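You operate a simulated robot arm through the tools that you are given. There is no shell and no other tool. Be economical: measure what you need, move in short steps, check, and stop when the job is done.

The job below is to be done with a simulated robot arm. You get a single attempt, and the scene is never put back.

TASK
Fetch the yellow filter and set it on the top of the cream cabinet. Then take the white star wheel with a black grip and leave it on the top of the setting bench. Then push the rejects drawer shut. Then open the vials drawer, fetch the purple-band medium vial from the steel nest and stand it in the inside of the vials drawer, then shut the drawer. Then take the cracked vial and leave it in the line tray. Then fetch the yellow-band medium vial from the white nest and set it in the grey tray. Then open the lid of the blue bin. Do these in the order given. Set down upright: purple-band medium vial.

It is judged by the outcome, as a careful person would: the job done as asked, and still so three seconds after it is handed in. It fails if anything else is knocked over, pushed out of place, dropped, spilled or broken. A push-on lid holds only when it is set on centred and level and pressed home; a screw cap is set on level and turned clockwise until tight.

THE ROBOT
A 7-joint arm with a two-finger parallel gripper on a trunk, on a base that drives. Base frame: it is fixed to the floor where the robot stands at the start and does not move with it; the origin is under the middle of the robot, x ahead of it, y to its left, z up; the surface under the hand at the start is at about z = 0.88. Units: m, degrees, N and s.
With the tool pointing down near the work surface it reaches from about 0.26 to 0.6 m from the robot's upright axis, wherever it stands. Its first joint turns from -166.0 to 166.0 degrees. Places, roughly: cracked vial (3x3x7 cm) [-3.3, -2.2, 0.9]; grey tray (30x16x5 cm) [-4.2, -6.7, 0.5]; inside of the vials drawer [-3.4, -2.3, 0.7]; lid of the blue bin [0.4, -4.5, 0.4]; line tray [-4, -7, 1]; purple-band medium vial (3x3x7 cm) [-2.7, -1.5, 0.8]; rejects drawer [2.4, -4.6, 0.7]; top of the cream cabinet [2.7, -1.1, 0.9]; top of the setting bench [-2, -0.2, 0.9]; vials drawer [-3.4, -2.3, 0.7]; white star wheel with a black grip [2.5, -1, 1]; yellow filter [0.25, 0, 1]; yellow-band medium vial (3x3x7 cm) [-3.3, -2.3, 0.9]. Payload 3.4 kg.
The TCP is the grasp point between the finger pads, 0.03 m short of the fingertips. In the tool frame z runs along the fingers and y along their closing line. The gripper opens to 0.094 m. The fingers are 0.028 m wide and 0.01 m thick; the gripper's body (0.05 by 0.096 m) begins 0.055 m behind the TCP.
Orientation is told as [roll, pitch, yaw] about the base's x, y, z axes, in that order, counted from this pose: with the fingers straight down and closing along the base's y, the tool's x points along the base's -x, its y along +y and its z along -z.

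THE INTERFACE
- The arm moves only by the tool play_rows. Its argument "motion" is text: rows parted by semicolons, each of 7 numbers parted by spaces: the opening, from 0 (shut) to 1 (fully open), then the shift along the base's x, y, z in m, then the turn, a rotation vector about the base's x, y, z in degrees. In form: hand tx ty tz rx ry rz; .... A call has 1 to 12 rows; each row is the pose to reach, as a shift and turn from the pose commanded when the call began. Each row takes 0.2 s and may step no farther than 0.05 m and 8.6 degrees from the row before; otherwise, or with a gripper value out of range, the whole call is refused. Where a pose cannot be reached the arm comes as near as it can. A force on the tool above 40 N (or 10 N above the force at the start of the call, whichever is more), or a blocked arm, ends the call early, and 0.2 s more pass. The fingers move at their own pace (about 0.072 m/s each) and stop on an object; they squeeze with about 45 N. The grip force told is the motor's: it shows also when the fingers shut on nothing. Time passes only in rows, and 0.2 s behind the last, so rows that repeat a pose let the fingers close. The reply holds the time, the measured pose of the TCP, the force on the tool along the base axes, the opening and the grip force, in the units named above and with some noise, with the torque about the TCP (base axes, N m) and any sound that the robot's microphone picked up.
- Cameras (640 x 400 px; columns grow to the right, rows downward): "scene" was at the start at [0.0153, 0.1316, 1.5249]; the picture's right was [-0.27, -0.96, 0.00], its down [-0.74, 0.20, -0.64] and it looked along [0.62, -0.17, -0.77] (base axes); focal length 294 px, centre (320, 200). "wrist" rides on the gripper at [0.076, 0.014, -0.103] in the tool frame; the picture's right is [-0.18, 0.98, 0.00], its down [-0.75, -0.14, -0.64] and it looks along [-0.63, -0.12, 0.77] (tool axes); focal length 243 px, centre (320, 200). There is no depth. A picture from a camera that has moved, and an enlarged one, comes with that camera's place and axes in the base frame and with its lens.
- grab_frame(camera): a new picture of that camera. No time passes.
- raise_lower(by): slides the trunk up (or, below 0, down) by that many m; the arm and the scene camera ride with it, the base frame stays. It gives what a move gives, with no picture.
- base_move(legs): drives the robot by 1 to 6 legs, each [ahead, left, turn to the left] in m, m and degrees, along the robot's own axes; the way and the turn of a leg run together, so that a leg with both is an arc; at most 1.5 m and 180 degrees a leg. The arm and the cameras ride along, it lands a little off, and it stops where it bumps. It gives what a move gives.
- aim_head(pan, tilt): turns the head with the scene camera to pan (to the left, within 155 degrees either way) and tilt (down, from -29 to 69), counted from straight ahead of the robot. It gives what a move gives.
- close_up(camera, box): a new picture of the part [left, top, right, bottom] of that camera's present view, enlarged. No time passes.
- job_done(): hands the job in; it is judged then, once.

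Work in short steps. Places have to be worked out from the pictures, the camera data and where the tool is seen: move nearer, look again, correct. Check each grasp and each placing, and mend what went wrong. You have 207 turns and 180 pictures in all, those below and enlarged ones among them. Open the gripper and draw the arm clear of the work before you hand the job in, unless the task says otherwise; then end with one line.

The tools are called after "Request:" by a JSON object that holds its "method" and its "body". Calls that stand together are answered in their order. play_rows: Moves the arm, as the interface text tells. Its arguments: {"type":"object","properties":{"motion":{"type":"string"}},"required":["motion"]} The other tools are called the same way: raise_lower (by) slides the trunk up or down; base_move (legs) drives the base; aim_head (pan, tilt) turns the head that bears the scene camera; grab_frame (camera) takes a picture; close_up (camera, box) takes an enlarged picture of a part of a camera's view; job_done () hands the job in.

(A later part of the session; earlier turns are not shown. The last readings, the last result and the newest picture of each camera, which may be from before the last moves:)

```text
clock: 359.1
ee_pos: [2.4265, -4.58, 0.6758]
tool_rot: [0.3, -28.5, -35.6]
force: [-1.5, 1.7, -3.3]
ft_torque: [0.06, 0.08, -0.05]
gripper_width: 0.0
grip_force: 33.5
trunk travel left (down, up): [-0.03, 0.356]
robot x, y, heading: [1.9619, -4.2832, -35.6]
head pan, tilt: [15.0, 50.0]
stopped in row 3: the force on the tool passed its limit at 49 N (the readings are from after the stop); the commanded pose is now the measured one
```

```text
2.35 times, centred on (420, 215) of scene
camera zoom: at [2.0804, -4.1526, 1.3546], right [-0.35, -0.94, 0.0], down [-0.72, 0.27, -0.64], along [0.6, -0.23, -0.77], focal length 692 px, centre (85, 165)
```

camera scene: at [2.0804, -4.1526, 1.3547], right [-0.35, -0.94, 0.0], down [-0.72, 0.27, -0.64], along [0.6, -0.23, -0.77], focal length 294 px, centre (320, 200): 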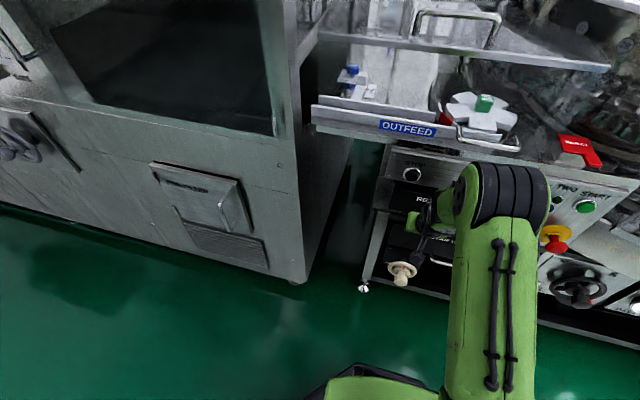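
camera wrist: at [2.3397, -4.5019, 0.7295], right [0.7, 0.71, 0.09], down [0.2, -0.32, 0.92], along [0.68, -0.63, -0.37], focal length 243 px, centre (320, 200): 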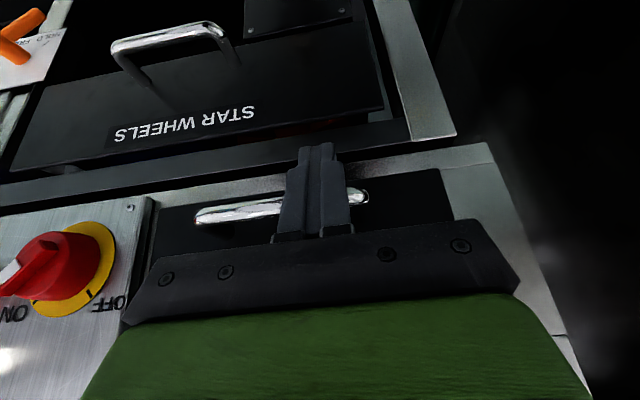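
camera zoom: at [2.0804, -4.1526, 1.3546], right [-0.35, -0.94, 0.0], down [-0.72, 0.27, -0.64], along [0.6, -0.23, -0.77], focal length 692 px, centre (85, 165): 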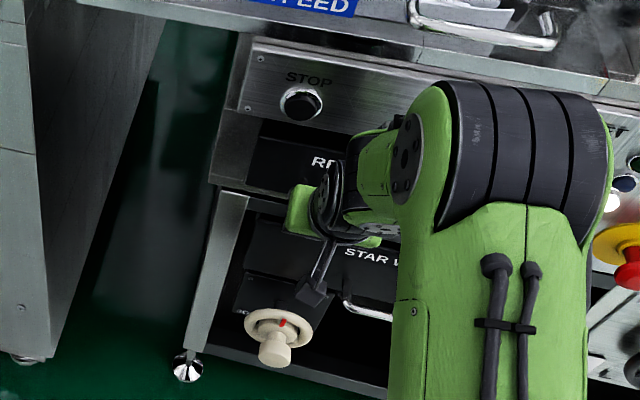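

Blocked at 49 N — seems shut. I back off and verify.

Request:
{"method": "play_rows", "body": {"motion": "0 -0.03 0.0215 0 0 0 0; 0 -0.065 0.0467 0 0 0 0; 0 -0.1 0.072 0 0 0 0; 0 -0.13 0.0934 0 0 0 0; 0 -0.16 0.115 0.02 0 0 0; 0 -0.16 0.115 0.05 0 0 0; 0 -0.16 0.115 0.09 0 0 0"}}

Request:
{"method": "grab_frame", "body": {"camera": "wrist"}}

Request:
{"method": "grab_frame", "body": {"camera": "scene"}}

```text
clock: 360.6
ee_pos: [2.2697, -4.4679, 0.7691]
tool_rot: [0.2, -28.7, -35.6]
force: [0.0, 0.1, 1.1]
ft_torque: [0.0, 0.03, -0.01]
gripper_width: 0.0
grip_force: 33.4
out of reach, approached as far as the arm can: row 5, 6, 7
trunk travel left (down, up): [-0.03, 0.356]
robot x, y, heading: [1.969, -4.28, -35.3]
head pan, tilt: [15.0, 50.0]
```

```text
112 pictures are left
camera wrist: at [2.1831, -4.3896, 0.8224], right [0.7, 0.71, 0.09], down [0.2, -0.32, 0.92], along [0.68, -0.63, -0.37], focal length 243 px, centre (320, 200)
```

wrist: 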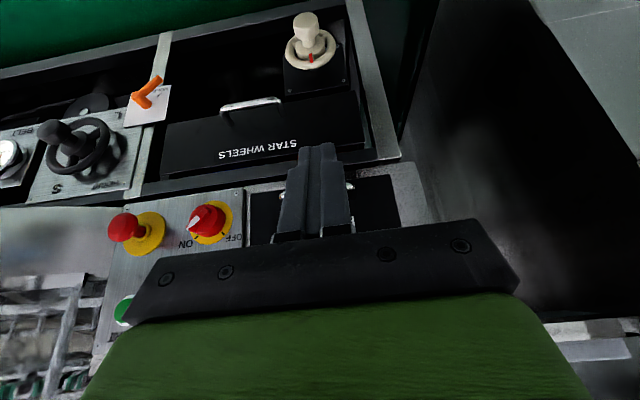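

```text
111 pictures are left
camera scene: at [2.0791, -4.1517, 1.3547], right [-0.35, -0.94, 0.0], down [-0.72, 0.27, -0.64], along [0.6, -0.23, -0.77], focal length 294 px, centre (320, 200)
```

scene: 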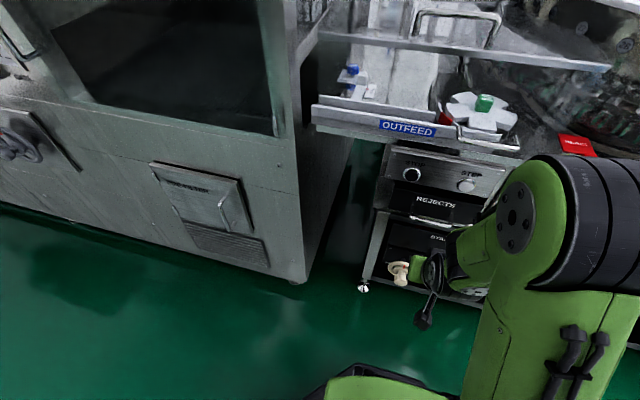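

Request:
{"method": "close_up", "body": {"camera": "scene", "box": [360, 130, 520, 280]}}

```text
2.67 times, centred on (440, 205) of scene
camera zoom: at [2.0791, -4.1517, 1.3547], right [-0.35, -0.94, 0.0], down [-0.72, 0.27, -0.64], along [0.6, -0.23, -0.77], focal length 784 px, centre (0, 187)
```

zoom: 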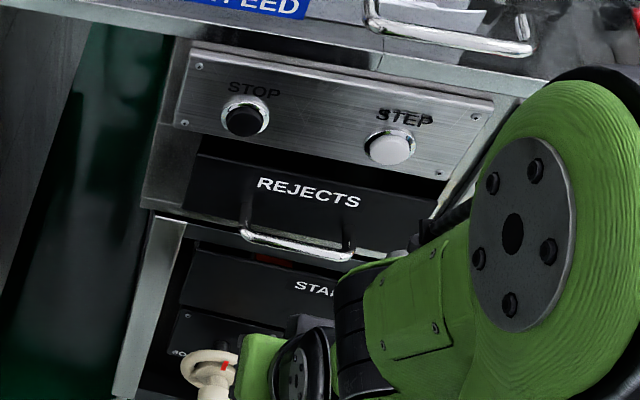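

Rejects drawer is shut flush. I back away, raise the trunk and straighten the tool.

Request:
{"method": "base_move", "body": {"legs": [[-0.2, 0, 0]]}}

Request:
{"method": "raise_lower", "body": {"by": 0.27}}

Request:
{"method": "play_rows", "body": {"motion": "0 0 0 0.04 4.2 5.8 0; 0 0 0 0.08 8.4 11.6 0; 0 0 0 0.12 12.6 17.5 0; 0 0 0 0.15 16.8 23.3 0; 0 0 0 0.16 16.8 23.3 0"}}

```text
clock: 362.2
ee_pos: [2.1086, -4.353, 0.7697]
tool_rot: [0.2, -28.7, -35.6]
force: [0.0, -0.3, 0.8]
ft_torque: [-0.03, 0.0, 0.01]
gripper_width: 0.0
grip_force: 32.7
trunk travel left (down, up): [-0.03, 0.356]
robot x, y, heading: [1.8047, -4.1679, -35.5]
head pan, tilt: [15.0, 50.0]
```

```text
clock: 365.0
ee_pos: [2.109, -4.3541, 1.0392]
tool_rot: [0.1, -28.7, -35.5]
force: [0.8, 0.0, 0.0]
ft_torque: [-0.02, 0.01, 0.03]
gripper_width: 0.0001
grip_force: 32.9
trunk travel left (down, up): [-0.3, 0.086]
robot x, y, heading: [1.804, -4.1689, -35.5]
head pan, tilt: [15.0, 50.0]
```

```text
clock: 366.2
ee_pos: [2.1083, -4.3516, 1.2003]
tool_rot: [0.3, 0.1, -35.7]
force: [0.3, -1.0, -0.6]
ft_torque: [0.0, 0.03, 0.0]
gripper_width: 0.0
grip_force: 32.9
trunk travel left (down, up): [-0.3, 0.086]
robot x, y, heading: [1.8062, -4.1717, -35.7]
head pan, tilt: [15.0, 50.0]
```

Now return toward the vials drawer in the first aisle.

Request:
{"method": "base_move", "body": {"legs": [[0, 0, -90], [1.5, 0, 0], [0.6, 0, 0], [0, -0.45, 0], [1.25, 0, 0], [0, 0, -90]]}}

```text
clock: 392.5
ee_pos: [-0.8102, -6.4315, 1.1987]
tool_rot: [0.3, 0.0, 142.7]
force: [0.4, -0.3, 0.6]
ft_torque: [0.01, 0.01, 0.02]
gripper_width: 0.0
grip_force: 32.9
trunk travel left (down, up): [-0.3, 0.086]
robot x, y, heading: [-0.5096, -6.6239, 142.7]
head pan, tilt: [15.0, 50.0]
```

Request:
{"method": "base_move", "body": {"legs": [[0, 0, 1.6], [1.5, 0, 0], [1.5, 0, 0], [1.05, 0, 0], [0, 0, -90], [1.3, 0, 0]]}}

Request:
{"method": "aim_head", "body": {"pan": 60, "tilt": 35}}

Request:
{"method": "grab_frame", "body": {"camera": "scene"}}

```text
clock: 422.4
ee_pos: [-2.8701, -2.8806, 1.1995]
tool_rot: [0.3, 0.0, 54.5]
force: [-1.3, 0.1, -0.9]
ft_torque: [-0.03, -0.02, 0.01]
gripper_width: 0.0001
grip_force: 33.0
trunk travel left (down, up): [-0.3, 0.086]
robot x, y, heading: [-3.0528, -3.1833, 54.6]
head pan, tilt: [15.0, 50.0]
```

```text
clock: 423.5
ee_pos: [-2.8709, -2.8801, 1.1994]
tool_rot: [0.2, 0.0, 54.6]
force: [0.4, 0.2, 0.1]
ft_torque: [0.01, 0.02, -0.03]
gripper_width: 0.0
grip_force: 32.6
trunk travel left (down, up): [-0.3, 0.086]
robot x, y, heading: [-3.0516, -3.1844, 55.1]
head pan, tilt: [60.0, 35.0]
```

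```text
109 pictures are left
camera scene: at [-3.2468, -3.0656, 1.6466], right [0.91, 0.42, 0.0], down [0.24, -0.52, -0.82], along [-0.34, 0.74, -0.57], focal length 294 px, centre (320, 200)
```

scene: 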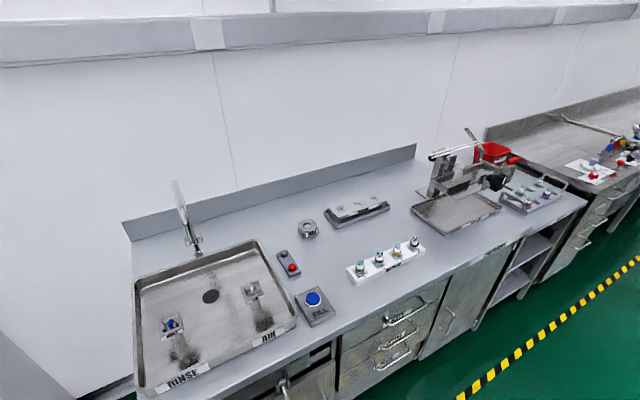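

Request:
{"method": "close_up", "body": {"camera": "scene", "box": [290, 200, 470, 390]}}

Request:
{"method": "close_up", "body": {"camera": "scene", "box": [400, 120, 640, 270]}}

```text
2.11 times, centred on (380, 295) of scene
camera zoom: at [-3.2468, -3.0656, 1.6466], right [0.91, 0.42, 0.0], down [0.24, -0.52, -0.82], along [-0.34, 0.74, -0.57], focal length 619 px, centre (194, 0)
```

zoom: 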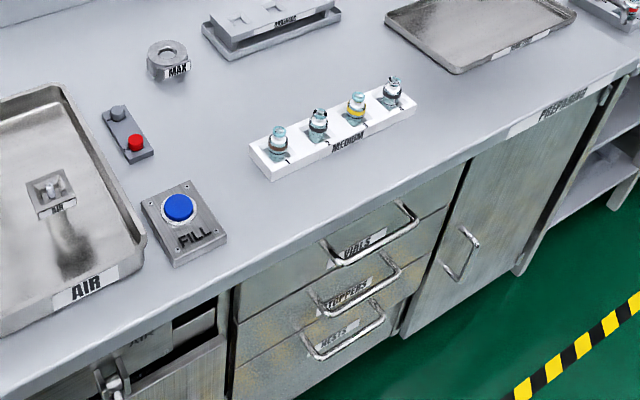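

```text
2.67 times, centred on (520, 195) of scene
camera zoom: at [-3.2468, -3.0656, 1.6466], right [0.91, 0.42, 0.0], down [0.24, -0.52, -0.82], along [-0.34, 0.74, -0.57], focal length 784 px, centre (-213, 213)
```

zoom: 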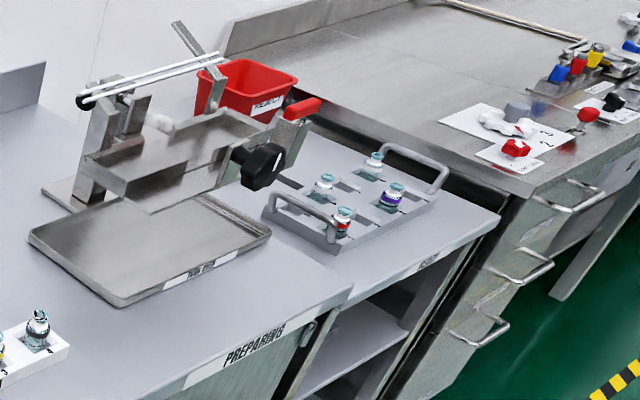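

I've located the white nest, VIALS drawer (top of three) and the steel nest. I move to face the drawer.

Request:
{"method": "base_move", "body": {"legs": [[0.5, -0.05, 0], [0, 0, 89]]}}

Request:
{"method": "aim_head", "body": {"pan": 0, "tilt": 50}}

Request:
{"method": "grab_frame", "body": {"camera": "scene"}}

Request:
{"method": "grab_frame", "body": {"camera": "wrist"}}

```text
clock: 430.2
ee_pos: [-3.0113, -2.6059, 1.1991]
tool_rot: [0.3, 0.1, 141.7]
force: [-0.8, 0.0, 0.3]
ft_torque: [0.0, 0.0, 0.02]
gripper_width: 0.0
grip_force: 32.9
trunk travel left (down, up): [-0.3, 0.086]
robot x, y, heading: [-2.718, -2.8044, 141.5]
head pan, tilt: [60.0, 35.0]
```

```text
clock: 431.5
ee_pos: [-3.0106, -2.6069, 1.1997]
tool_rot: [0.2, 0.0, 141.6]
force: [-0.4, -1.5, -0.4]
ft_torque: [0.01, 0.02, 0.02]
gripper_width: 0.0
grip_force: 33.0
trunk travel left (down, up): [-0.3, 0.086]
robot x, y, heading: [-2.7176, -2.8045, 141.8]
head pan, tilt: [0.0, 50.0]
```

```text
106 pictures are left
camera scene: at [-2.8237, -2.912, 1.6249], right [0.62, 0.79, 0.0], down [0.6, -0.47, -0.64], along [-0.5, 0.4, -0.77], focal length 294 px, centre (320, 200)
```

scene: 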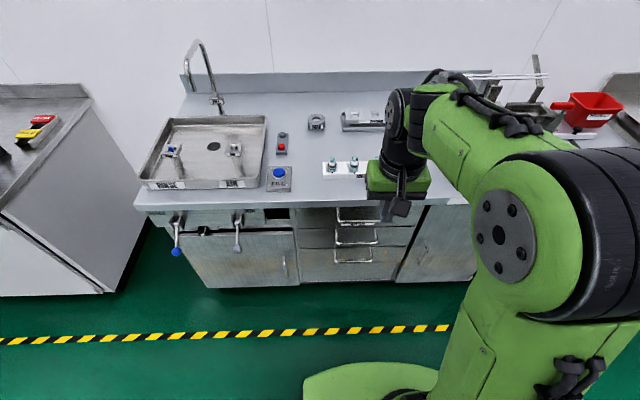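

```text
105 pictures are left
camera wrist: at [-2.9607, -2.6647, 1.3021], right [-0.75, -0.66, 0.0], down [-0.5, 0.58, 0.64], along [-0.42, 0.48, -0.77], focal length 243 px, centre (320, 200)
```

wrist: 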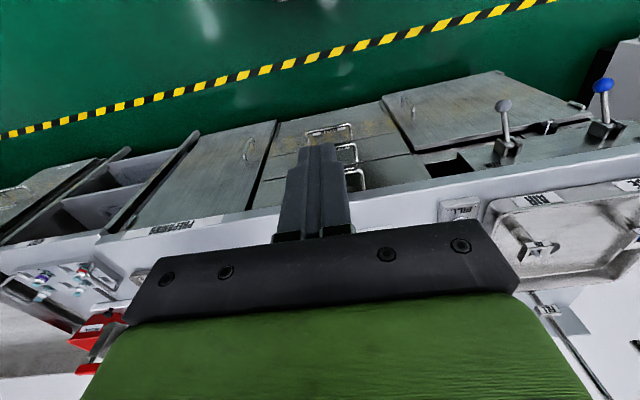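

Request:
{"method": "close_up", "body": {"camera": "scene", "box": [280, 140, 440, 270]}}

Request:
{"method": "close_up", "body": {"camera": "wrist", "box": [240, 90, 480, 230]}}

```text
3.08 times, centred on (360, 205) of scene
camera zoom: at [-2.8237, -2.912, 1.6249], right [0.62, 0.79, 0.0], down [0.6, -0.47, -0.64], along [-0.5, 0.4, -0.77], focal length 905 px, centre (197, 185)
```

zoom: 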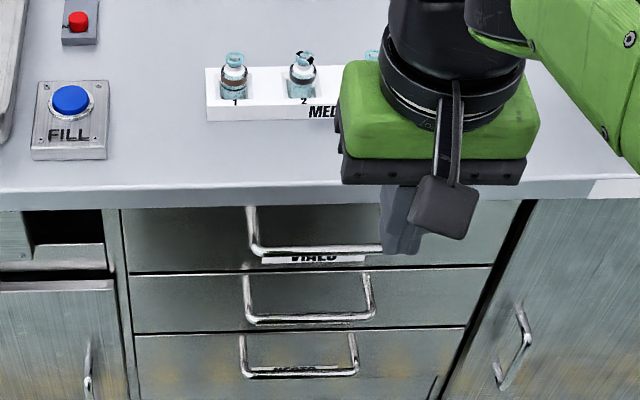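

```text
2.67 times, centred on (360, 160) of wrist
camera zoom: at [-2.9607, -2.6647, 1.3021], right [-0.75, -0.66, 0.0], down [-0.5, 0.58, 0.64], along [-0.42, 0.48, -0.77], focal length 647 px, centre (213, 307)
```

zoom: 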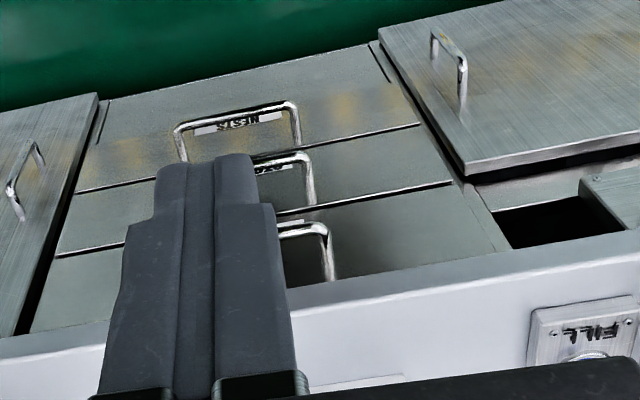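

The VIALS handle bar is at A≈-1.20, z≈0.777, B≈-3.92…-3.77, just under the bench lip, so I need a horizontal grasp. First I yaw the wrist -90° so closing will be vertical after tilting.

Request:
{"method": "play_rows", "body": {"motion": "0 0 0 0 0 0 -8.2; 0 0 0 0 0 0 -16.4; 0 0 0 0 0 0 -24.6; 0 0 0 0 0 0 -32.8; 0 0 0 0 0 0 -41; 0 0 0 0 0 0 -49.2; 0 0 0 0 0 0 -57.4; 0 0 0 0 0 0 -65.6; 0 0 0 0 0 0 -73.8; 0 0 0 0 0 0 -82; 0 0 0 0 0 0 -87.4; 0 0 0 0 0 0 -87.4"}}

Request:
{"method": "raise_lower", "body": {"by": -0.15}}

```text
clock: 434.1
ee_pos: [-3.0116, -2.6064, 1.1998]
tool_rot: [0.3, -0.1, 54.1]
force: [-0.5, -0.1, 0.2]
ft_torque: [0.04, -0.02, 0.04]
gripper_width: 0.0
grip_force: 32.4
trunk travel left (down, up): [-0.3, 0.086]
robot x, y, heading: [-2.7155, -2.8054, 141.8]
head pan, tilt: [0.0, 50.0]
```

```text
clock: 435.9
ee_pos: [-3.0108, -2.6055, 1.0508]
tool_rot: [0.3, 0.0, 54.2]
force: [0.3, -0.1, 0.1]
ft_torque: [0.01, 0.01, -0.02]
gripper_width: 0.0001
grip_force: 33.1
trunk travel left (down, up): [-0.15, 0.236]
robot x, y, heading: [-2.7154, -2.8073, 141.5]
head pan, tilt: [0.0, 50.0]
```

Now tilt the fingers toward the drawer, gradually to horizontal.

Request:
{"method": "play_rows", "body": {"motion": "0.3 -0.01 0.007 0 4.96 6.9 0; 0.4 -0.02 0.014 0 9.9 13.8 0; 0.5 -0.03 0.021 0 14.9 20.7 0; 0.5 -0.04 0.028 0 19.8 27.6 0; 0.5 -0.05 0.035 0 24.8 34.5 0; 0.5 -0.06 0.042 0 29.8 41.4 0; 0.5 -0.07 0.049 0 34.7 48.3 0; 0.5 -0.08 0.056 0 39.7 55.2 0; 0.5 -0.09 0.063 0 44.6 62.1 0; 0.5 -0.10 0.07 0 49.6 69 0; 0.5 -0.10 0.07 0 49.6 69 0"}}

Request:
{"method": "grab_frame", "body": {"camera": "scene"}}

Request:
{"method": "grab_frame", "body": {"camera": "wrist"}}

```text
clock: 438.3
ee_pos: [-3.1095, -2.5361, 1.0512]
tool_rot: [85.4, 0.0, 54.2]
force: [0.6, 0.2, 0.2]
ft_torque: [-0.02, 0.01, 0.0]
gripper_width: 0.0469
grip_force: 0.0
trunk travel left (down, up): [-0.15, 0.236]
robot x, y, heading: [-2.7156, -2.8021, 141.7]
head pan, tilt: [0.0, 50.0]
```

```text
102 pictures are left
camera scene: at [-2.8221, -2.911, 1.4759], right [0.62, 0.78, 0.0], down [0.6, -0.48, -0.64], along [-0.51, 0.4, -0.77], focal length 294 px, centre (320, 200)
```

scene: 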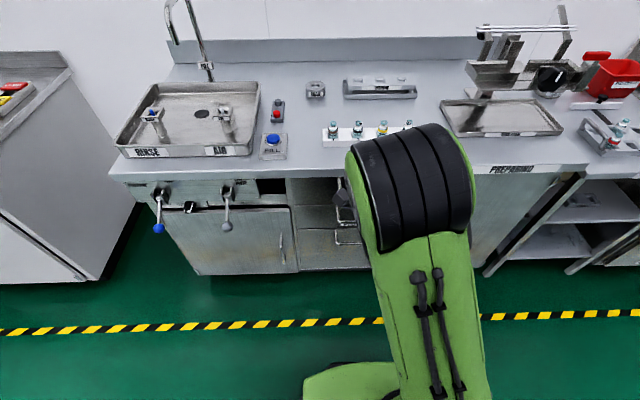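

```text
101 pictures are left
camera wrist: at [-3.0721, -2.6568, 1.0742], right [0.04, 0.2, 0.98], down [0.97, 0.23, -0.09], along [-0.24, 0.95, -0.18], focal length 243 px, centre (320, 200)
```

wrist: 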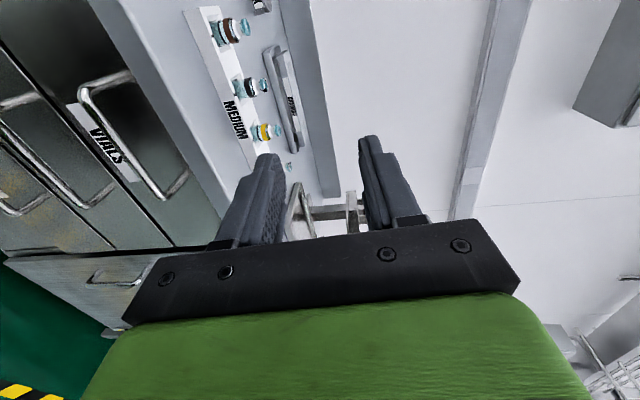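

Handle confirmed: bar at A=-1.199, z≈0.778, centre B=-3.842. I descend in front of it.

Request:
{"method": "play_rows", "body": {"motion": "0.5 0.003 0.004 -0.045 0 0 0; 0.5 0.006 0.009 -0.09 0 0 0; 0.5 0.009 0.013 -0.135 0 0 0; 0.5 0.012 0.017 -0.18 0 0 0; 0.5 0.015 0.022 -0.225 0 0 0; 0.5 0.0187 0.026 -0.27 0 0 0; 0.5 0.0187 0.026 -0.272 0 0 0; 0.5 0.0187 0.026 -0.272 0 0 0"}}

Request:
{"method": "grab_frame", "body": {"camera": "wrist"}}

```text
clock: 440.1
ee_pos: [-3.0925, -2.5094, 0.7794]
tool_rot: [85.3, 0.0, 54.3]
force: [0.3, 0.0, 0.4]
ft_torque: [-0.01, 0.0, -0.02]
gripper_width: 0.047
grip_force: 0.0
trunk travel left (down, up): [-0.15, 0.236]
robot x, y, heading: [-2.72, -2.8026, 141.4]
head pan, tilt: [0.0, 50.0]
```

```text
100 pictures are left
camera wrist: at [-3.0558, -2.6315, 0.8018], right [0.04, 0.2, 0.98], down [0.97, 0.23, -0.09], along [-0.24, 0.95, -0.18], focal length 243 px, centre (320, 200)
```

wrist: 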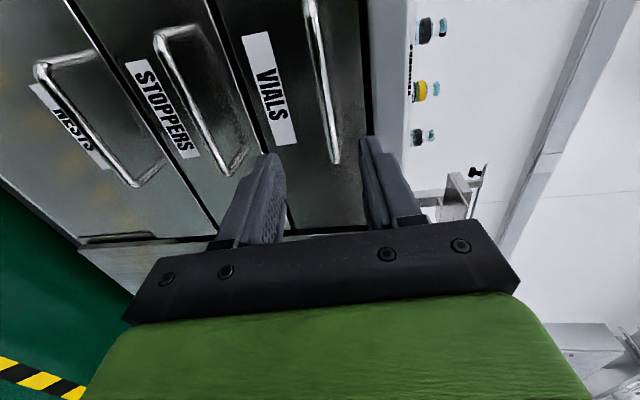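

The bar is centred between fingers. I advance 13.6 cm and close.

Request:
{"method": "play_rows", "body": {"motion": "0.5 -0.0276 0.0198 -0.001 0 0 0; 0.5 -0.0552 0.0397 -0.002 0 0 0; 0.5 -0.0828 0.0595 -0.003 0 0 0; 0.5 -0.1104 0.0794 -0.004 0 0 0; 0.5 -0.1104 0.0794 -0.004 0 0 0; 0 -0.1104 0.0794 -0.004 0 0 0; 0 -0.1104 0.0794 -0.004 0 0 0; 0 -0.1104 0.0794 -0.004 0 0 0"}}

Request:
{"method": "grab_frame", "body": {"camera": "wrist"}}

```text
clock: 441.9
ee_pos: [-3.2041, -2.4304, 0.7725]
tool_rot: [85.1, 0.0, 54.3]
force: [0.4, -1.1, -10.2]
ft_torque: [-0.15, -0.24, 0.05]
gripper_width: 0.0137
grip_force: 45.5
trunk travel left (down, up): [-0.15, 0.236]
robot x, y, heading: [-2.7165, -2.8017, 141.5]
head pan, tilt: [0.0, 50.0]
```

```text
99 pictures are left
camera wrist: at [-3.1667, -2.5515, 0.7953], right [0.04, 0.2, 0.98], down [0.97, 0.23, -0.08], along [-0.24, 0.95, -0.19], focal length 243 px, centre (320, 200)
```

wrist: 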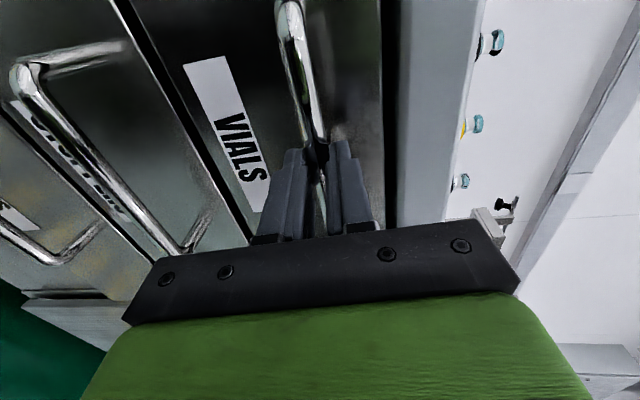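

Bar gripped. I pull straight out along e1.

Request:
{"method": "play_rows", "body": {"motion": "0 0.0162 -0.0117 0 0 0 0; 0 0.0325 -0.0233 0 0 0 0; 0 0.0487 -0.035 0 0 0 0; 0 0.065 -0.0467 0 0 0 0; 0 0.0812 -0.0584 0 0 0 0; 0 0.0974 -0.07 0 0 0 0; 0 0.1137 -0.0817 0 0 0 0; 0 0.1137 -0.0817 0 0 0 0"}}

Request:
{"method": "grab_frame", "body": {"camera": "wrist"}}

```text
clock: 443.7
ee_pos: [-3.0899, -2.5144, 0.7717]
tool_rot: [84.8, 0.0, 54.5]
force: [-9.1, -13.9, -23.8]
ft_torque: [-0.56, -0.32, 0.92]
gripper_width: 0.0136
grip_force: 45.5
trunk travel left (down, up): [-0.15, 0.236]
robot x, y, heading: [-2.7185, -2.8043, 141.7]
head pan, tilt: [0.0, 50.0]
```

```text
98 pictures are left
camera wrist: at [-3.0528, -2.6354, 0.7956], right [0.04, 0.2, 0.98], down [0.97, 0.23, -0.08], along [-0.25, 0.95, -0.19], focal length 243 px, centre (320, 200)
```

wrist: 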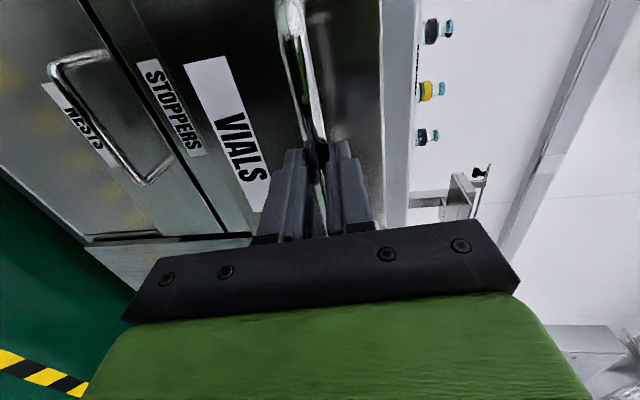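

Open 14 cm. I back the base 7 cm to open it further, then look.

Request:
{"method": "base_move", "body": {"legs": [[-0.07, 0, 0]]}}

Request:
{"method": "grab_frame", "body": {"camera": "scene"}}

```text
clock: 444.7
ee_pos: [-3.0336, -2.5563, 0.7723]
tool_rot: [84.8, 0.0, 54.3]
force: [-8.9, -11.1, -26.8]
ft_torque: [-0.44, -0.46, 0.07]
gripper_width: 0.0134
grip_force: 44.8
trunk travel left (down, up): [-0.15, 0.236]
robot x, y, heading: [-2.6659, -2.8477, 141.5]
head pan, tilt: [0.0, 50.0]
```

```text
97 pictures are left
camera scene: at [-2.7713, -2.9557, 1.4754], right [0.62, 0.79, 0.0], down [0.6, -0.47, -0.64], along [-0.5, 0.4, -0.77], focal length 294 px, centre (320, 200)
```

scene: 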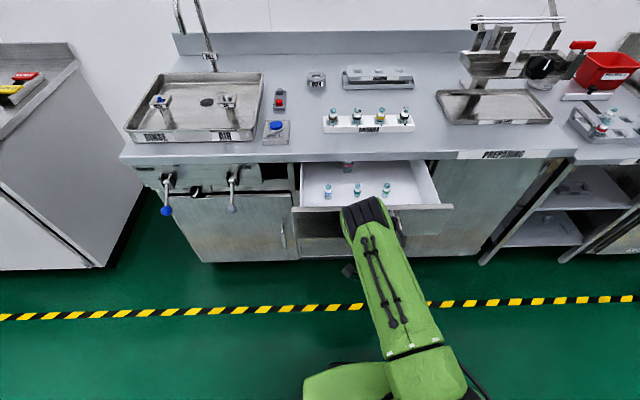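

Drawer's open ~21 cm with vials inside and free space on the right. I pull 5 cm more for clearance, then release.

Request:
{"method": "base_move", "body": {"legs": [[-0.05, 0, 0]]}}

Request:
{"method": "play_rows", "body": {"motion": "0.3 0 0 0 0 0 0; 0.6 0 0 0 0 0 0; 0.6 0 0 0 0 0 0; 0.6 0.02 -0.0146 0 0 0 0; 0.6 0.041 -0.029 0 0 0 0; 0.6 0.061 -0.044 0 0 0 0; 0.6 0.061 -0.044 0 0 0 0"}}

Request:
{"method": "grab_frame", "body": {"camera": "wrist"}}

```text
clock: 445.6
ee_pos: [-2.9943, -2.5861, 0.7725]
tool_rot: [84.8, 0.1, 54.2]
force: [2.5, 3.1, -9.6]
ft_torque: [-0.02, -0.31, -0.46]
gripper_width: 0.0138
grip_force: 44.8
trunk travel left (down, up): [-0.15, 0.236]
robot x, y, heading: [-2.6231, -2.8769, 141.8]
head pan, tilt: [0.0, 50.0]
```

```text
clock: 447.2
ee_pos: [-2.9739, -2.6002, 0.7728]
tool_rot: [84.5, 0.0, 54.2]
force: [0.7, 0.1, -0.1]
ft_torque: [-0.02, 0.02, 0.0]
gripper_width: 0.0564
grip_force: 0.0
out of reach, approached as far as the arm can: row 5, 6, 7
trunk travel left (down, up): [-0.15, 0.236]
robot x, y, heading: [-2.6241, -2.8794, 141.5]
head pan, tilt: [0.0, 50.0]
```

```text
96 pictures are left
camera wrist: at [-2.9373, -2.722, 0.7967], right [0.03, 0.2, 0.98], down [0.97, 0.23, -0.08], along [-0.24, 0.95, -0.19], focal length 243 px, centre (320, 200)
```

wrist: 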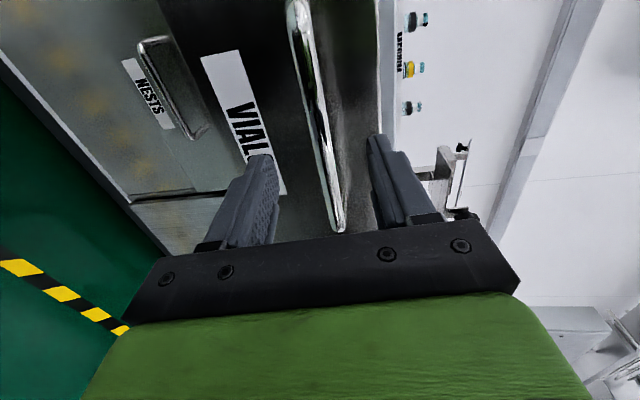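

Released. I back 0.15 m, raise the trunk, and turn the tool back down.

Request:
{"method": "base_move", "body": {"legs": [[-0.15, 0, 2.5]]}}

Request:
{"method": "raise_lower", "body": {"by": 0.2}}

Request:
{"method": "play_rows", "body": {"motion": "0.6 0 0 0.02 -4.9 -6.9 0; 0.6 0 0 0.04 -9.9 -13.7 0; 0.6 0 0 0.06 -14.8 -20.6 0; 0.6 0 0 0.08 -19.7 -27.4 0; 0.6 0 0 0.10 -24.6 -34.3 0; 0.6 0 0 0.12 -29.6 -41.2 0; 0.6 0 0 0.14 -34.5 -48 0; 0.6 0 0 0.16 -39.4 -54.9 0; 0.6 0 0 0.18 -44.4 -61.8 0; 0.6 0 0 0.2 -49.4 -68.6 0; 0.6 0 0 0.2 -49.4 -68.6 0"}}

Request:
{"method": "aim_head", "body": {"pan": -40, "tilt": 45}}

Request:
{"method": "grab_frame", "body": {"camera": "scene"}}

```text
clock: 448.6
ee_pos: [-2.8664, -2.7063, 0.7745]
tool_rot: [84.6, 0.0, 56.8]
force: [0.6, 0.5, 0.2]
ft_torque: [-0.02, 0.04, 0.01]
gripper_width: 0.0564
grip_force: 0.0
trunk travel left (down, up): [-0.15, 0.236]
robot x, y, heading: [-2.5059, -2.9699, 144.1]
head pan, tilt: [0.0, 50.0]
```

```text
clock: 450.7
ee_pos: [-2.8675, -2.7048, 0.9725]
tool_rot: [84.5, 0.1, 56.8]
force: [0.2, -1.9, -0.5]
ft_torque: [0.02, -0.04, 0.0]
gripper_width: 0.0566
grip_force: 0.0
trunk travel left (down, up): [-0.35, 0.036]
robot x, y, heading: [-2.5073, -2.967, 144.3]
head pan, tilt: [0.0, 50.0]
```

```text
clock: 453.1
ee_pos: [-2.8667, -2.7047, 1.1723]
tool_rot: [0.1, 2.5, 54.4]
force: [-0.1, 0.4, -0.7]
ft_torque: [-0.02, 0.01, 0.01]
gripper_width: 0.0562
grip_force: 0.1
out of reach, approached as far as the arm can: row 3
trunk travel left (down, up): [-0.35, 0.036]
robot x, y, heading: [-2.5037, -2.9645, 144.5]
head pan, tilt: [0.0, 50.0]
```

```text
clock: 454.2
ee_pos: [-2.8679, -2.7054, 1.1707]
tool_rot: [0.1, 2.4, 54.4]
force: [-0.4, 0.3, 0.7]
ft_torque: [0.03, 0.0, 0.02]
gripper_width: 0.0567
grip_force: 0.0
trunk travel left (down, up): [-0.35, 0.036]
robot x, y, heading: [-2.5058, -2.9707, 144.3]
head pan, tilt: [-40.0, 45.0]
```

```text
95 pictures are left
camera scene: at [-2.5632, -3.0466, 1.6826], right [0.97, 0.25, 0.0], down [0.18, -0.69, -0.71], along [-0.17, 0.69, -0.71], focal length 294 px, centre (320, 200)
```

scene: 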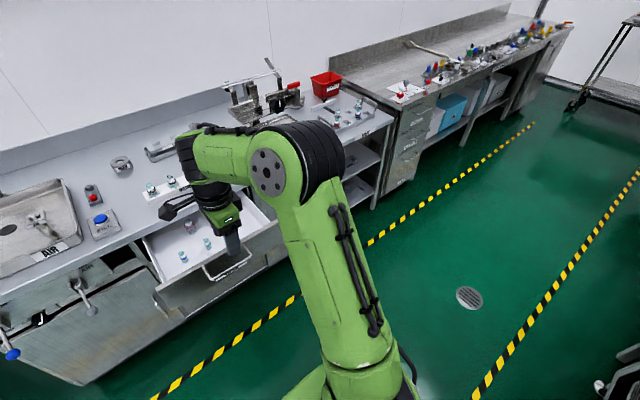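

I move sideways in front of the steel nest and look.

Request:
{"method": "base_move", "body": {"legs": [[0, -1.05, 0], [0.35, 0, 0]]}}

Request:
{"method": "aim_head", "body": {"pan": 0, "tilt": 50}}

Request:
{"method": "grab_frame", "body": {"camera": "scene"}}

Request:
{"method": "grab_frame", "body": {"camera": "wrist"}}

```text
clock: 461.5
ee_pos: [-2.5131, -1.6336, 1.171]
tool_rot: [0.0, 2.5, 53.4]
force: [-0.2, 0.8, 0.7]
ft_torque: [-0.04, -0.02, 0.01]
gripper_width: 0.0563
grip_force: 0.0
trunk travel left (down, up): [-0.35, 0.036]
robot x, y, heading: [-2.1545, -1.9047, 143.4]
head pan, tilt: [-40.0, 45.0]
```

```text
clock: 462.6
ee_pos: [-2.5119, -1.6334, 1.1718]
tool_rot: [-0.1, 2.5, 53.3]
force: [0.3, -1.4, -0.1]
ft_torque: [-0.02, -0.02, 0.02]
gripper_width: 0.0563
grip_force: 0.0
trunk travel left (down, up): [-0.35, 0.036]
robot x, y, heading: [-2.1531, -1.9057, 143.1]
head pan, tilt: [0.0, 50.0]
```

```text
94 pictures are left
camera scene: at [-2.2573, -2.013, 1.6757], right [0.6, 0.8, 0.0], down [0.61, -0.46, -0.64], along [-0.51, 0.39, -0.77], focal length 294 px, centre (320, 200)
```

scene: 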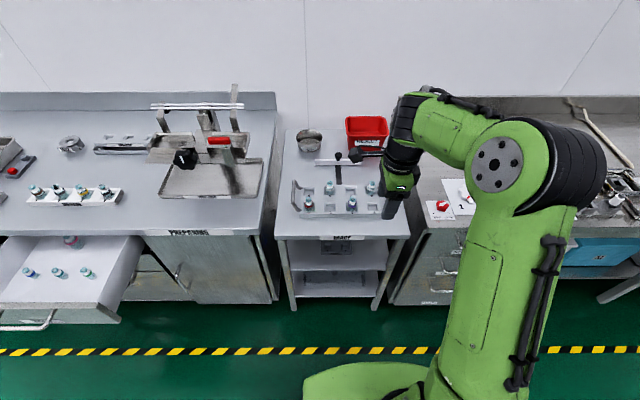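

```text
93 pictures are left
camera wrist: at [-2.5666, -1.6832, 1.2766], right [-0.68, 0.73, -0.01], down [0.58, 0.54, 0.61], along [0.45, 0.41, -0.79], focal length 243 px, centre (320, 200)
```

wrist: 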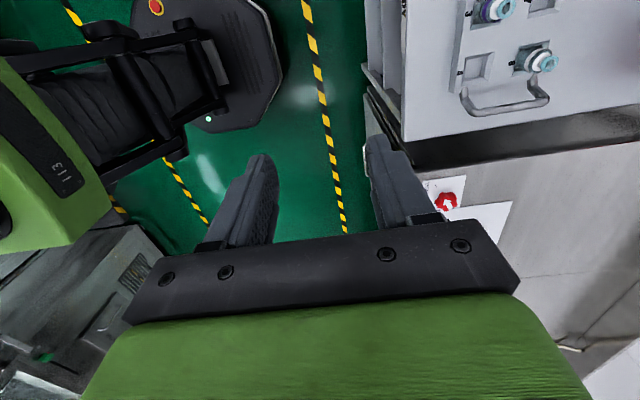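

Request:
{"method": "close_up", "body": {"camera": "scene", "box": [270, 150, 420, 250]}}

Request:
{"method": "close_up", "body": {"camera": "wrist", "box": [400, 0, 640, 150]}}

```text
4.00 times, centred on (345, 200) of scene
camera zoom: at [-2.2573, -2.013, 1.6757], right [0.6, 0.8, 0.0], down [0.61, -0.46, -0.64], along [-0.51, 0.39, -0.77], focal length 1177 px, centre (220, 200)
```

zoom: 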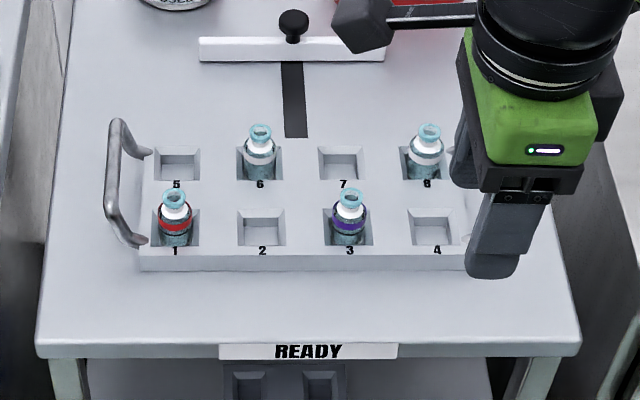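

```text
2.67 times, centred on (520, 75) of wrist
camera zoom: at [-2.5666, -1.6832, 1.2766], right [-0.68, 0.73, -0.01], down [0.58, 0.54, 0.61], along [0.45, 0.41, -0.79], focal length 647 px, centre (-213, 533)
```

zoom: 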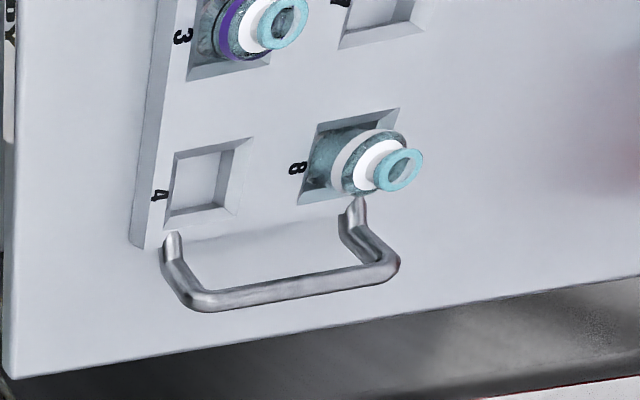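

Purple-band vial is in slot 3, top ≈(-2.766,-1.472,0.80). I drive 0.22 m ahead and lower the trunk.

Request:
{"method": "base_move", "body": {"legs": [[0.22, 0, 1]]}}

Request:
{"method": "raise_lower", "body": {"by": -0.12}}

Request:
{"method": "grab_frame", "body": {"camera": "wrist"}}

Request:
{"method": "grab_frame", "body": {"camera": "scene"}}

```text
clock: 464.3
ee_pos: [-2.694, -1.5077, 1.1711]
tool_rot: [0.0, 2.5, 54.2]
force: [0.2, -0.4, -0.6]
ft_torque: [0.02, -0.03, 0.0]
gripper_width: 0.0563
grip_force: 0.1
trunk travel left (down, up): [-0.35, 0.036]
robot x, y, heading: [-2.3303, -1.7723, 144.0]
head pan, tilt: [0.0, 50.0]
```

```text
clock: 465.8
ee_pos: [-2.6939, -1.5089, 1.0505]
tool_rot: [0.1, 2.6, 54.3]
force: [-0.3, 0.4, 0.6]
ft_torque: [0.0, 0.03, 0.02]
gripper_width: 0.0563
grip_force: 0.0
trunk travel left (down, up): [-0.23, 0.156]
robot x, y, heading: [-2.326, -1.7684, 144.1]
head pan, tilt: [0.0, 50.0]
```

```text
90 pictures are left
camera wrist: at [-2.7472, -1.5596, 1.1559], right [-0.69, 0.72, -0.01], down [0.57, 0.55, 0.61], along [0.44, 0.42, -0.79], focal length 243 px, centre (320, 200)
```

wrist: 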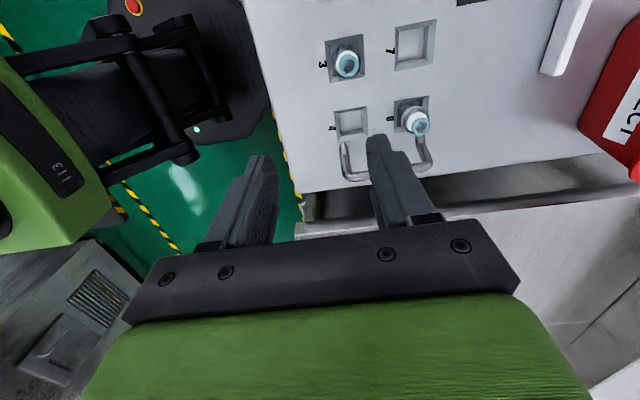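

```text
89 pictures are left
camera scene: at [-2.4327, -1.8846, 1.5548], right [0.59, 0.81, 0.0], down [0.62, -0.45, -0.64], along [-0.52, 0.38, -0.77], focal length 294 px, centre (320, 200)
```

scene: 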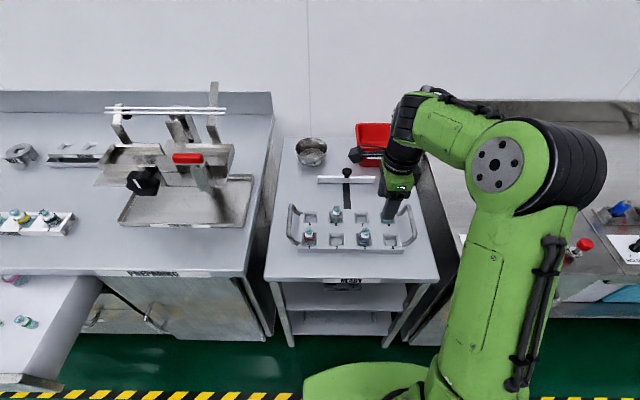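

Re-triangulated: vial top at about (-2.737,-1.509,0.862). I straighten the tool and move above it.

Request:
{"method": "play_rows", "body": {"motion": "0.6 -0.022 0 -0.03 1 -0.7 0; 0.6 -0.043 0 -0.07 2.1 -1.5 0; 0.6 -0.043 0 -0.1 2.1 -1.5 0; 0.6 -0.043 0 -0.1 2.1 -1.5 0"}}

Request:
{"method": "grab_frame", "body": {"camera": "wrist"}}

```text
clock: 466.8
ee_pos: [-2.7354, -1.5071, 0.9501]
tool_rot: [0.0, -0.1, 54.3]
force: [-0.1, 0.3, 0.5]
ft_torque: [0.0, 0.01, -0.03]
gripper_width: 0.0561
grip_force: 0.0
trunk travel left (down, up): [-0.23, 0.156]
robot x, y, heading: [-2.3269, -1.7707, 144.1]
head pan, tilt: [0.0, 50.0]
```

```text
88 pictures are left
camera wrist: at [-2.7925, -1.5613, 1.0522], right [-0.69, 0.72, 0.0], down [0.55, 0.53, 0.64], along [0.46, 0.44, -0.77], focal length 243 px, centre (320, 200)
```

wrist: 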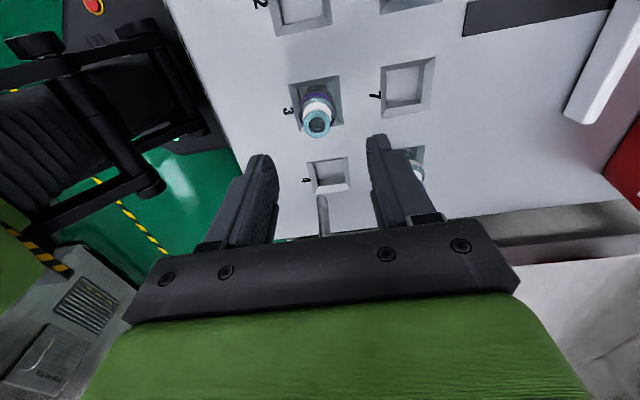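

Aligned. I descend 10 cm and grip the vial.

Request:
{"method": "play_rows", "body": {"motion": "0.6 -0.001 -0.002 -0.04 0 0 0; 0.6 -0.001 -0.002 -0.075 0 0 0; 0.6 -0.001 -0.002 -0.09 0 0 0; 0.6 -0.001 -0.002 -0.098 0 0 0; 0.6 -0.001 -0.002 -0.098 0 0 0; 0 -0.001 -0.002 -0.098 0 0 0; 0 -0.001 -0.002 -0.098 0 0 0; 0 -0.001 -0.002 -0.098 0 0 0"}}

Request:
{"method": "grab_frame", "body": {"camera": "wrist"}}

```text
clock: 468.4
ee_pos: [-2.7371, -1.5122, 0.8545]
tool_rot: [0.1, -0.1, 54.4]
force: [4.2, -2.7, 17.9]
ft_torque: [-0.26, -0.22, 0.05]
gripper_width: 0.0277
grip_force: 43.7
trunk travel left (down, up): [-0.23, 0.156]
robot x, y, heading: [-2.3333, -1.7731, 144.0]
head pan, tilt: [0.0, 50.0]
stopped in row 7: the force on the tool passed its limit at 44 N (the readings are from after the stop); the commanded pose is now the measured one
```

```text
87 pictures are left
camera wrist: at [-2.7929, -1.5657, 0.9574], right [-0.69, 0.72, 0.0], down [0.56, 0.53, 0.64], along [0.46, 0.45, -0.77], focal length 243 px, centre (320, 200)
```

wrist: 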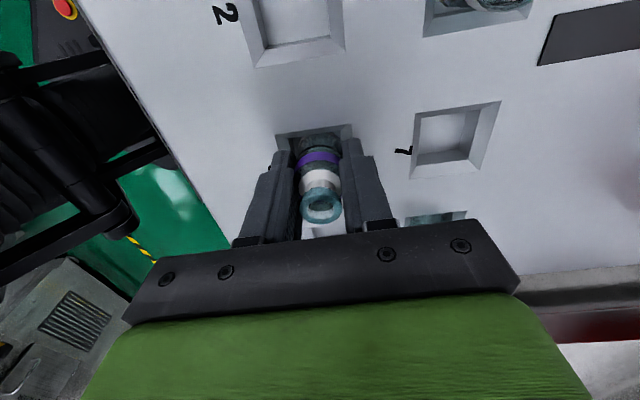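

Gripped at 2.8 cm on the body. I lift gently.

Request:
{"method": "play_rows", "body": {"motion": "0 0 0 0.005 0 0 0; 0 0 0 0.02 0 0 0; 0 0 0 0.05 0 0 0; 0 0 0 0.09 0 0 0; 0 0 0 0.13 0 0 0; 0 0 0 0.17 0 0 0; 0 0 0 0.21 0 0 0; 0 0 0 0.25 0 0 0; 0 0 0 0.25 0 0 0"}}

Request:
{"method": "grab_frame", "body": {"camera": "wrist"}}

```text
clock: 470.4
ee_pos: [-2.7387, -1.5093, 1.1028]
tool_rot: [0.0, 0.0, 54.4]
force: [-0.2, 0.7, -0.3]
ft_torque: [-0.02, -0.02, -0.03]
gripper_width: 0.0258
grip_force: 44.9
trunk travel left (down, up): [-0.23, 0.156]
robot x, y, heading: [-2.3307, -1.7761, 144.1]
head pan, tilt: [0.0, 50.0]
```

```text
86 pictures are left
camera wrist: at [-2.7952, -1.5643, 1.2047], right [-0.69, 0.72, 0.0], down [0.55, 0.53, 0.64], along [0.46, 0.44, -0.77], focal length 243 px, centre (320, 200)
```

wrist: 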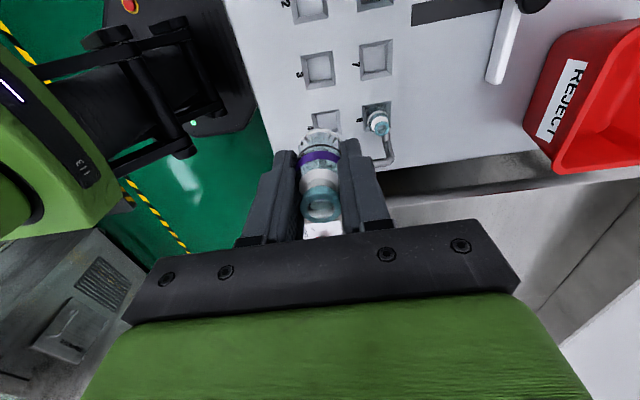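

Purple vial is held. I back off and move left to the open drawer.

Request:
{"method": "base_move", "body": {"legs": [[-0.4, 0, 0], [0, 1.0, 0], [0.08, 0, 0.3]]}}

Request:
{"method": "grab_frame", "body": {"camera": "scene"}}

Request:
{"method": "grab_frame", "body": {"camera": "wrist"}}

```text
clock: 478.3
ee_pos: [-3.0729, -2.5046, 1.1015]
tool_rot: [0.0, 0.0, 54.7]
force: [-0.6, 0.6, 0.6]
ft_torque: [-0.03, -0.02, -0.02]
gripper_width: 0.0254
grip_force: 44.9
trunk travel left (down, up): [-0.23, 0.156]
robot x, y, heading: [-2.6612, -2.7669, 144.6]
head pan, tilt: [0.0, 50.0]
```

```text
85 pictures are left
camera scene: at [-2.7645, -2.8776, 1.555], right [0.58, 0.81, 0.0], down [0.62, -0.45, -0.64], along [-0.52, 0.37, -0.77], focal length 294 px, centre (320, 200)
```

scene: 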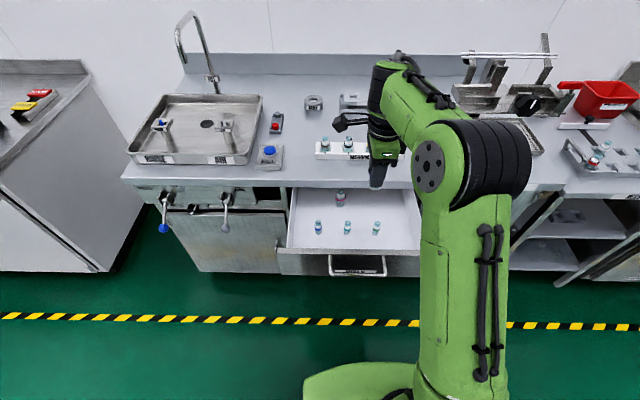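

```text
84 pictures are left
camera wrist: at [-3.1286, -2.5599, 1.2036], right [-0.7, 0.72, 0.0], down [0.55, 0.53, 0.64], along [0.46, 0.45, -0.77], focal length 243 px, centre (320, 200)
```

wrist: 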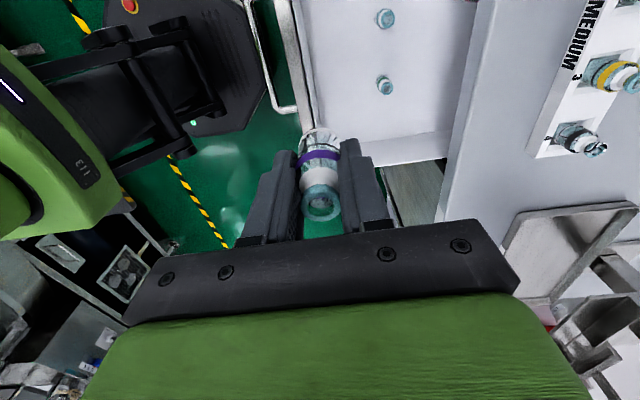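

Drawer free space is at A≈-1.09, B≈-3.695. I lower the trunk, move above that and check.

Request:
{"method": "raise_lower", "body": {"by": -0.1}}

Request:
{"method": "play_rows", "body": {"motion": "0 0.008 0.035 -0.01 0 0 0; 0 0.016 0.07 -0.02 0 0 0; 0 0.024 0.105 -0.03 0 0 0; 0 0.032 0.1406 -0.05 0 0 0; 0 0.032 0.1406 -0.05 0 0 0"}}

Request:
{"method": "grab_frame", "body": {"camera": "wrist"}}

Request:
{"method": "grab_frame", "body": {"camera": "scene"}}

```text
clock: 479.6
ee_pos: [-3.0712, -2.5064, 1.0034]
tool_rot: [0.0, 0.0, 54.7]
force: [-0.3, 0.2, -0.4]
ft_torque: [-0.02, -0.02, 0.03]
gripper_width: 0.0257
grip_force: 45.2
trunk travel left (down, up): [-0.13, 0.256]
robot x, y, heading: [-2.6639, -2.768, 144.3]
head pan, tilt: [0.0, 50.0]
```

```text
clock: 480.8
ee_pos: [-3.0383, -2.3659, 0.9543]
tool_rot: [-0.1, -0.1, 54.6]
force: [0.1, -0.2, 0.2]
ft_torque: [0.01, 0.02, 0.02]
gripper_width: 0.0256
grip_force: 45.2
trunk travel left (down, up): [-0.13, 0.256]
robot x, y, heading: [-2.6637, -2.7647, 144.7]
head pan, tilt: [0.0, 50.0]
```

```text
83 pictures are left
camera wrist: at [-3.0948, -2.4207, 1.0568], right [-0.7, 0.72, 0.0], down [0.55, 0.53, 0.64], along [0.46, 0.45, -0.77], focal length 243 px, centre (320, 200)
```

wrist: 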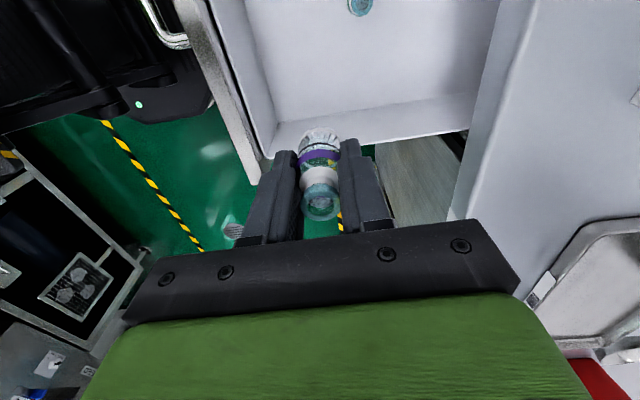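

```text
82 pictures are left
camera scene: at [-2.7627, -2.8792, 1.4556], right [0.58, 0.81, 0.0], down [0.62, -0.44, -0.64], along [-0.52, 0.37, -0.77], focal length 294 px, centre (320, 200)
```

scene: 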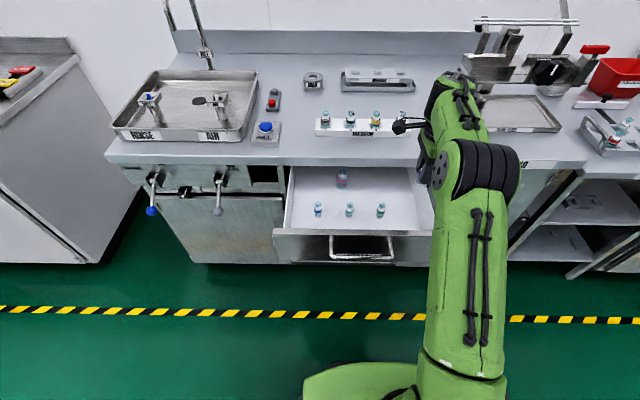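

Landing spot projects inside the drawer floor with clearance. I descend, slowing near the floor.

Request:
{"method": "play_rows", "body": {"motion": "0 0 0 -0.04 0 0 0; 0 0 0 -0.08 0 0 0; 0 0 0 -0.12 0 0 0; 0 0 0 -0.15 0 0 0; 0 0 0 -0.16 0 0 0; 0 0 0 -0.16 0 0 0"}}

Request:
{"method": "grab_frame", "body": {"camera": "wrist"}}

Request:
{"method": "close_up", "body": {"camera": "scene", "box": [270, 140, 450, 270]}}

```text
clock: 482.2
ee_pos: [-3.0399, -2.3658, 0.7924]
tool_rot: [0.0, -0.1, 54.7]
force: [0.3, 0.3, 0.4]
ft_torque: [0.02, -0.02, -0.02]
gripper_width: 0.0255
grip_force: 45.2
trunk travel left (down, up): [-0.13, 0.256]
robot x, y, heading: [-2.6652, -2.769, 144.8]
head pan, tilt: [0.0, 50.0]
```

```text
81 pictures are left
camera wrist: at [-3.0963, -2.4205, 0.8949], right [-0.7, 0.72, 0.0], down [0.55, 0.53, 0.64], along [0.46, 0.45, -0.77], focal length 243 px, centre (320, 200)
```

wrist: 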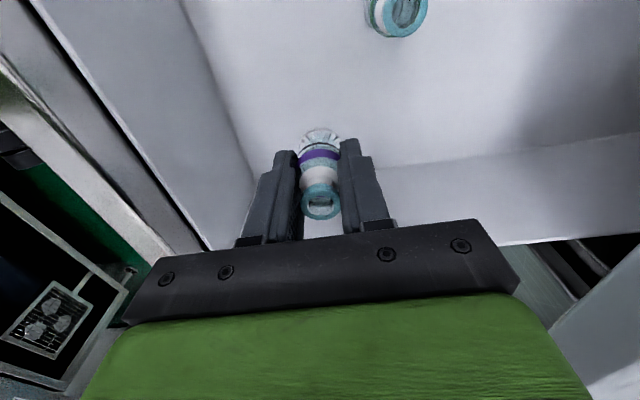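

```text
3.08 times, centred on (360, 205) of scene
camera zoom: at [-2.7629, -2.8787, 1.4556], right [0.58, 0.81, 0.0], down [0.62, -0.44, -0.64], along [-0.52, 0.37, -0.77], focal length 905 px, centre (197, 185)
```

zoom: 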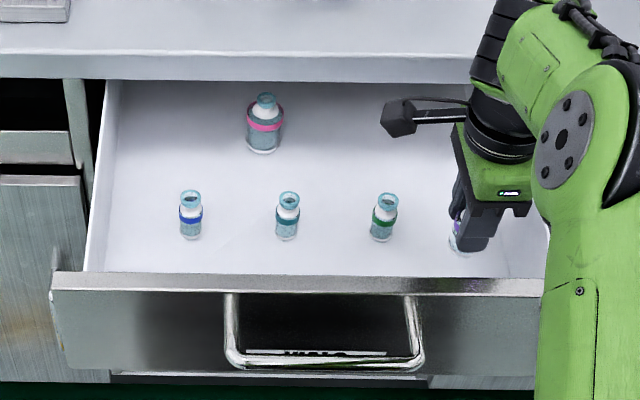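

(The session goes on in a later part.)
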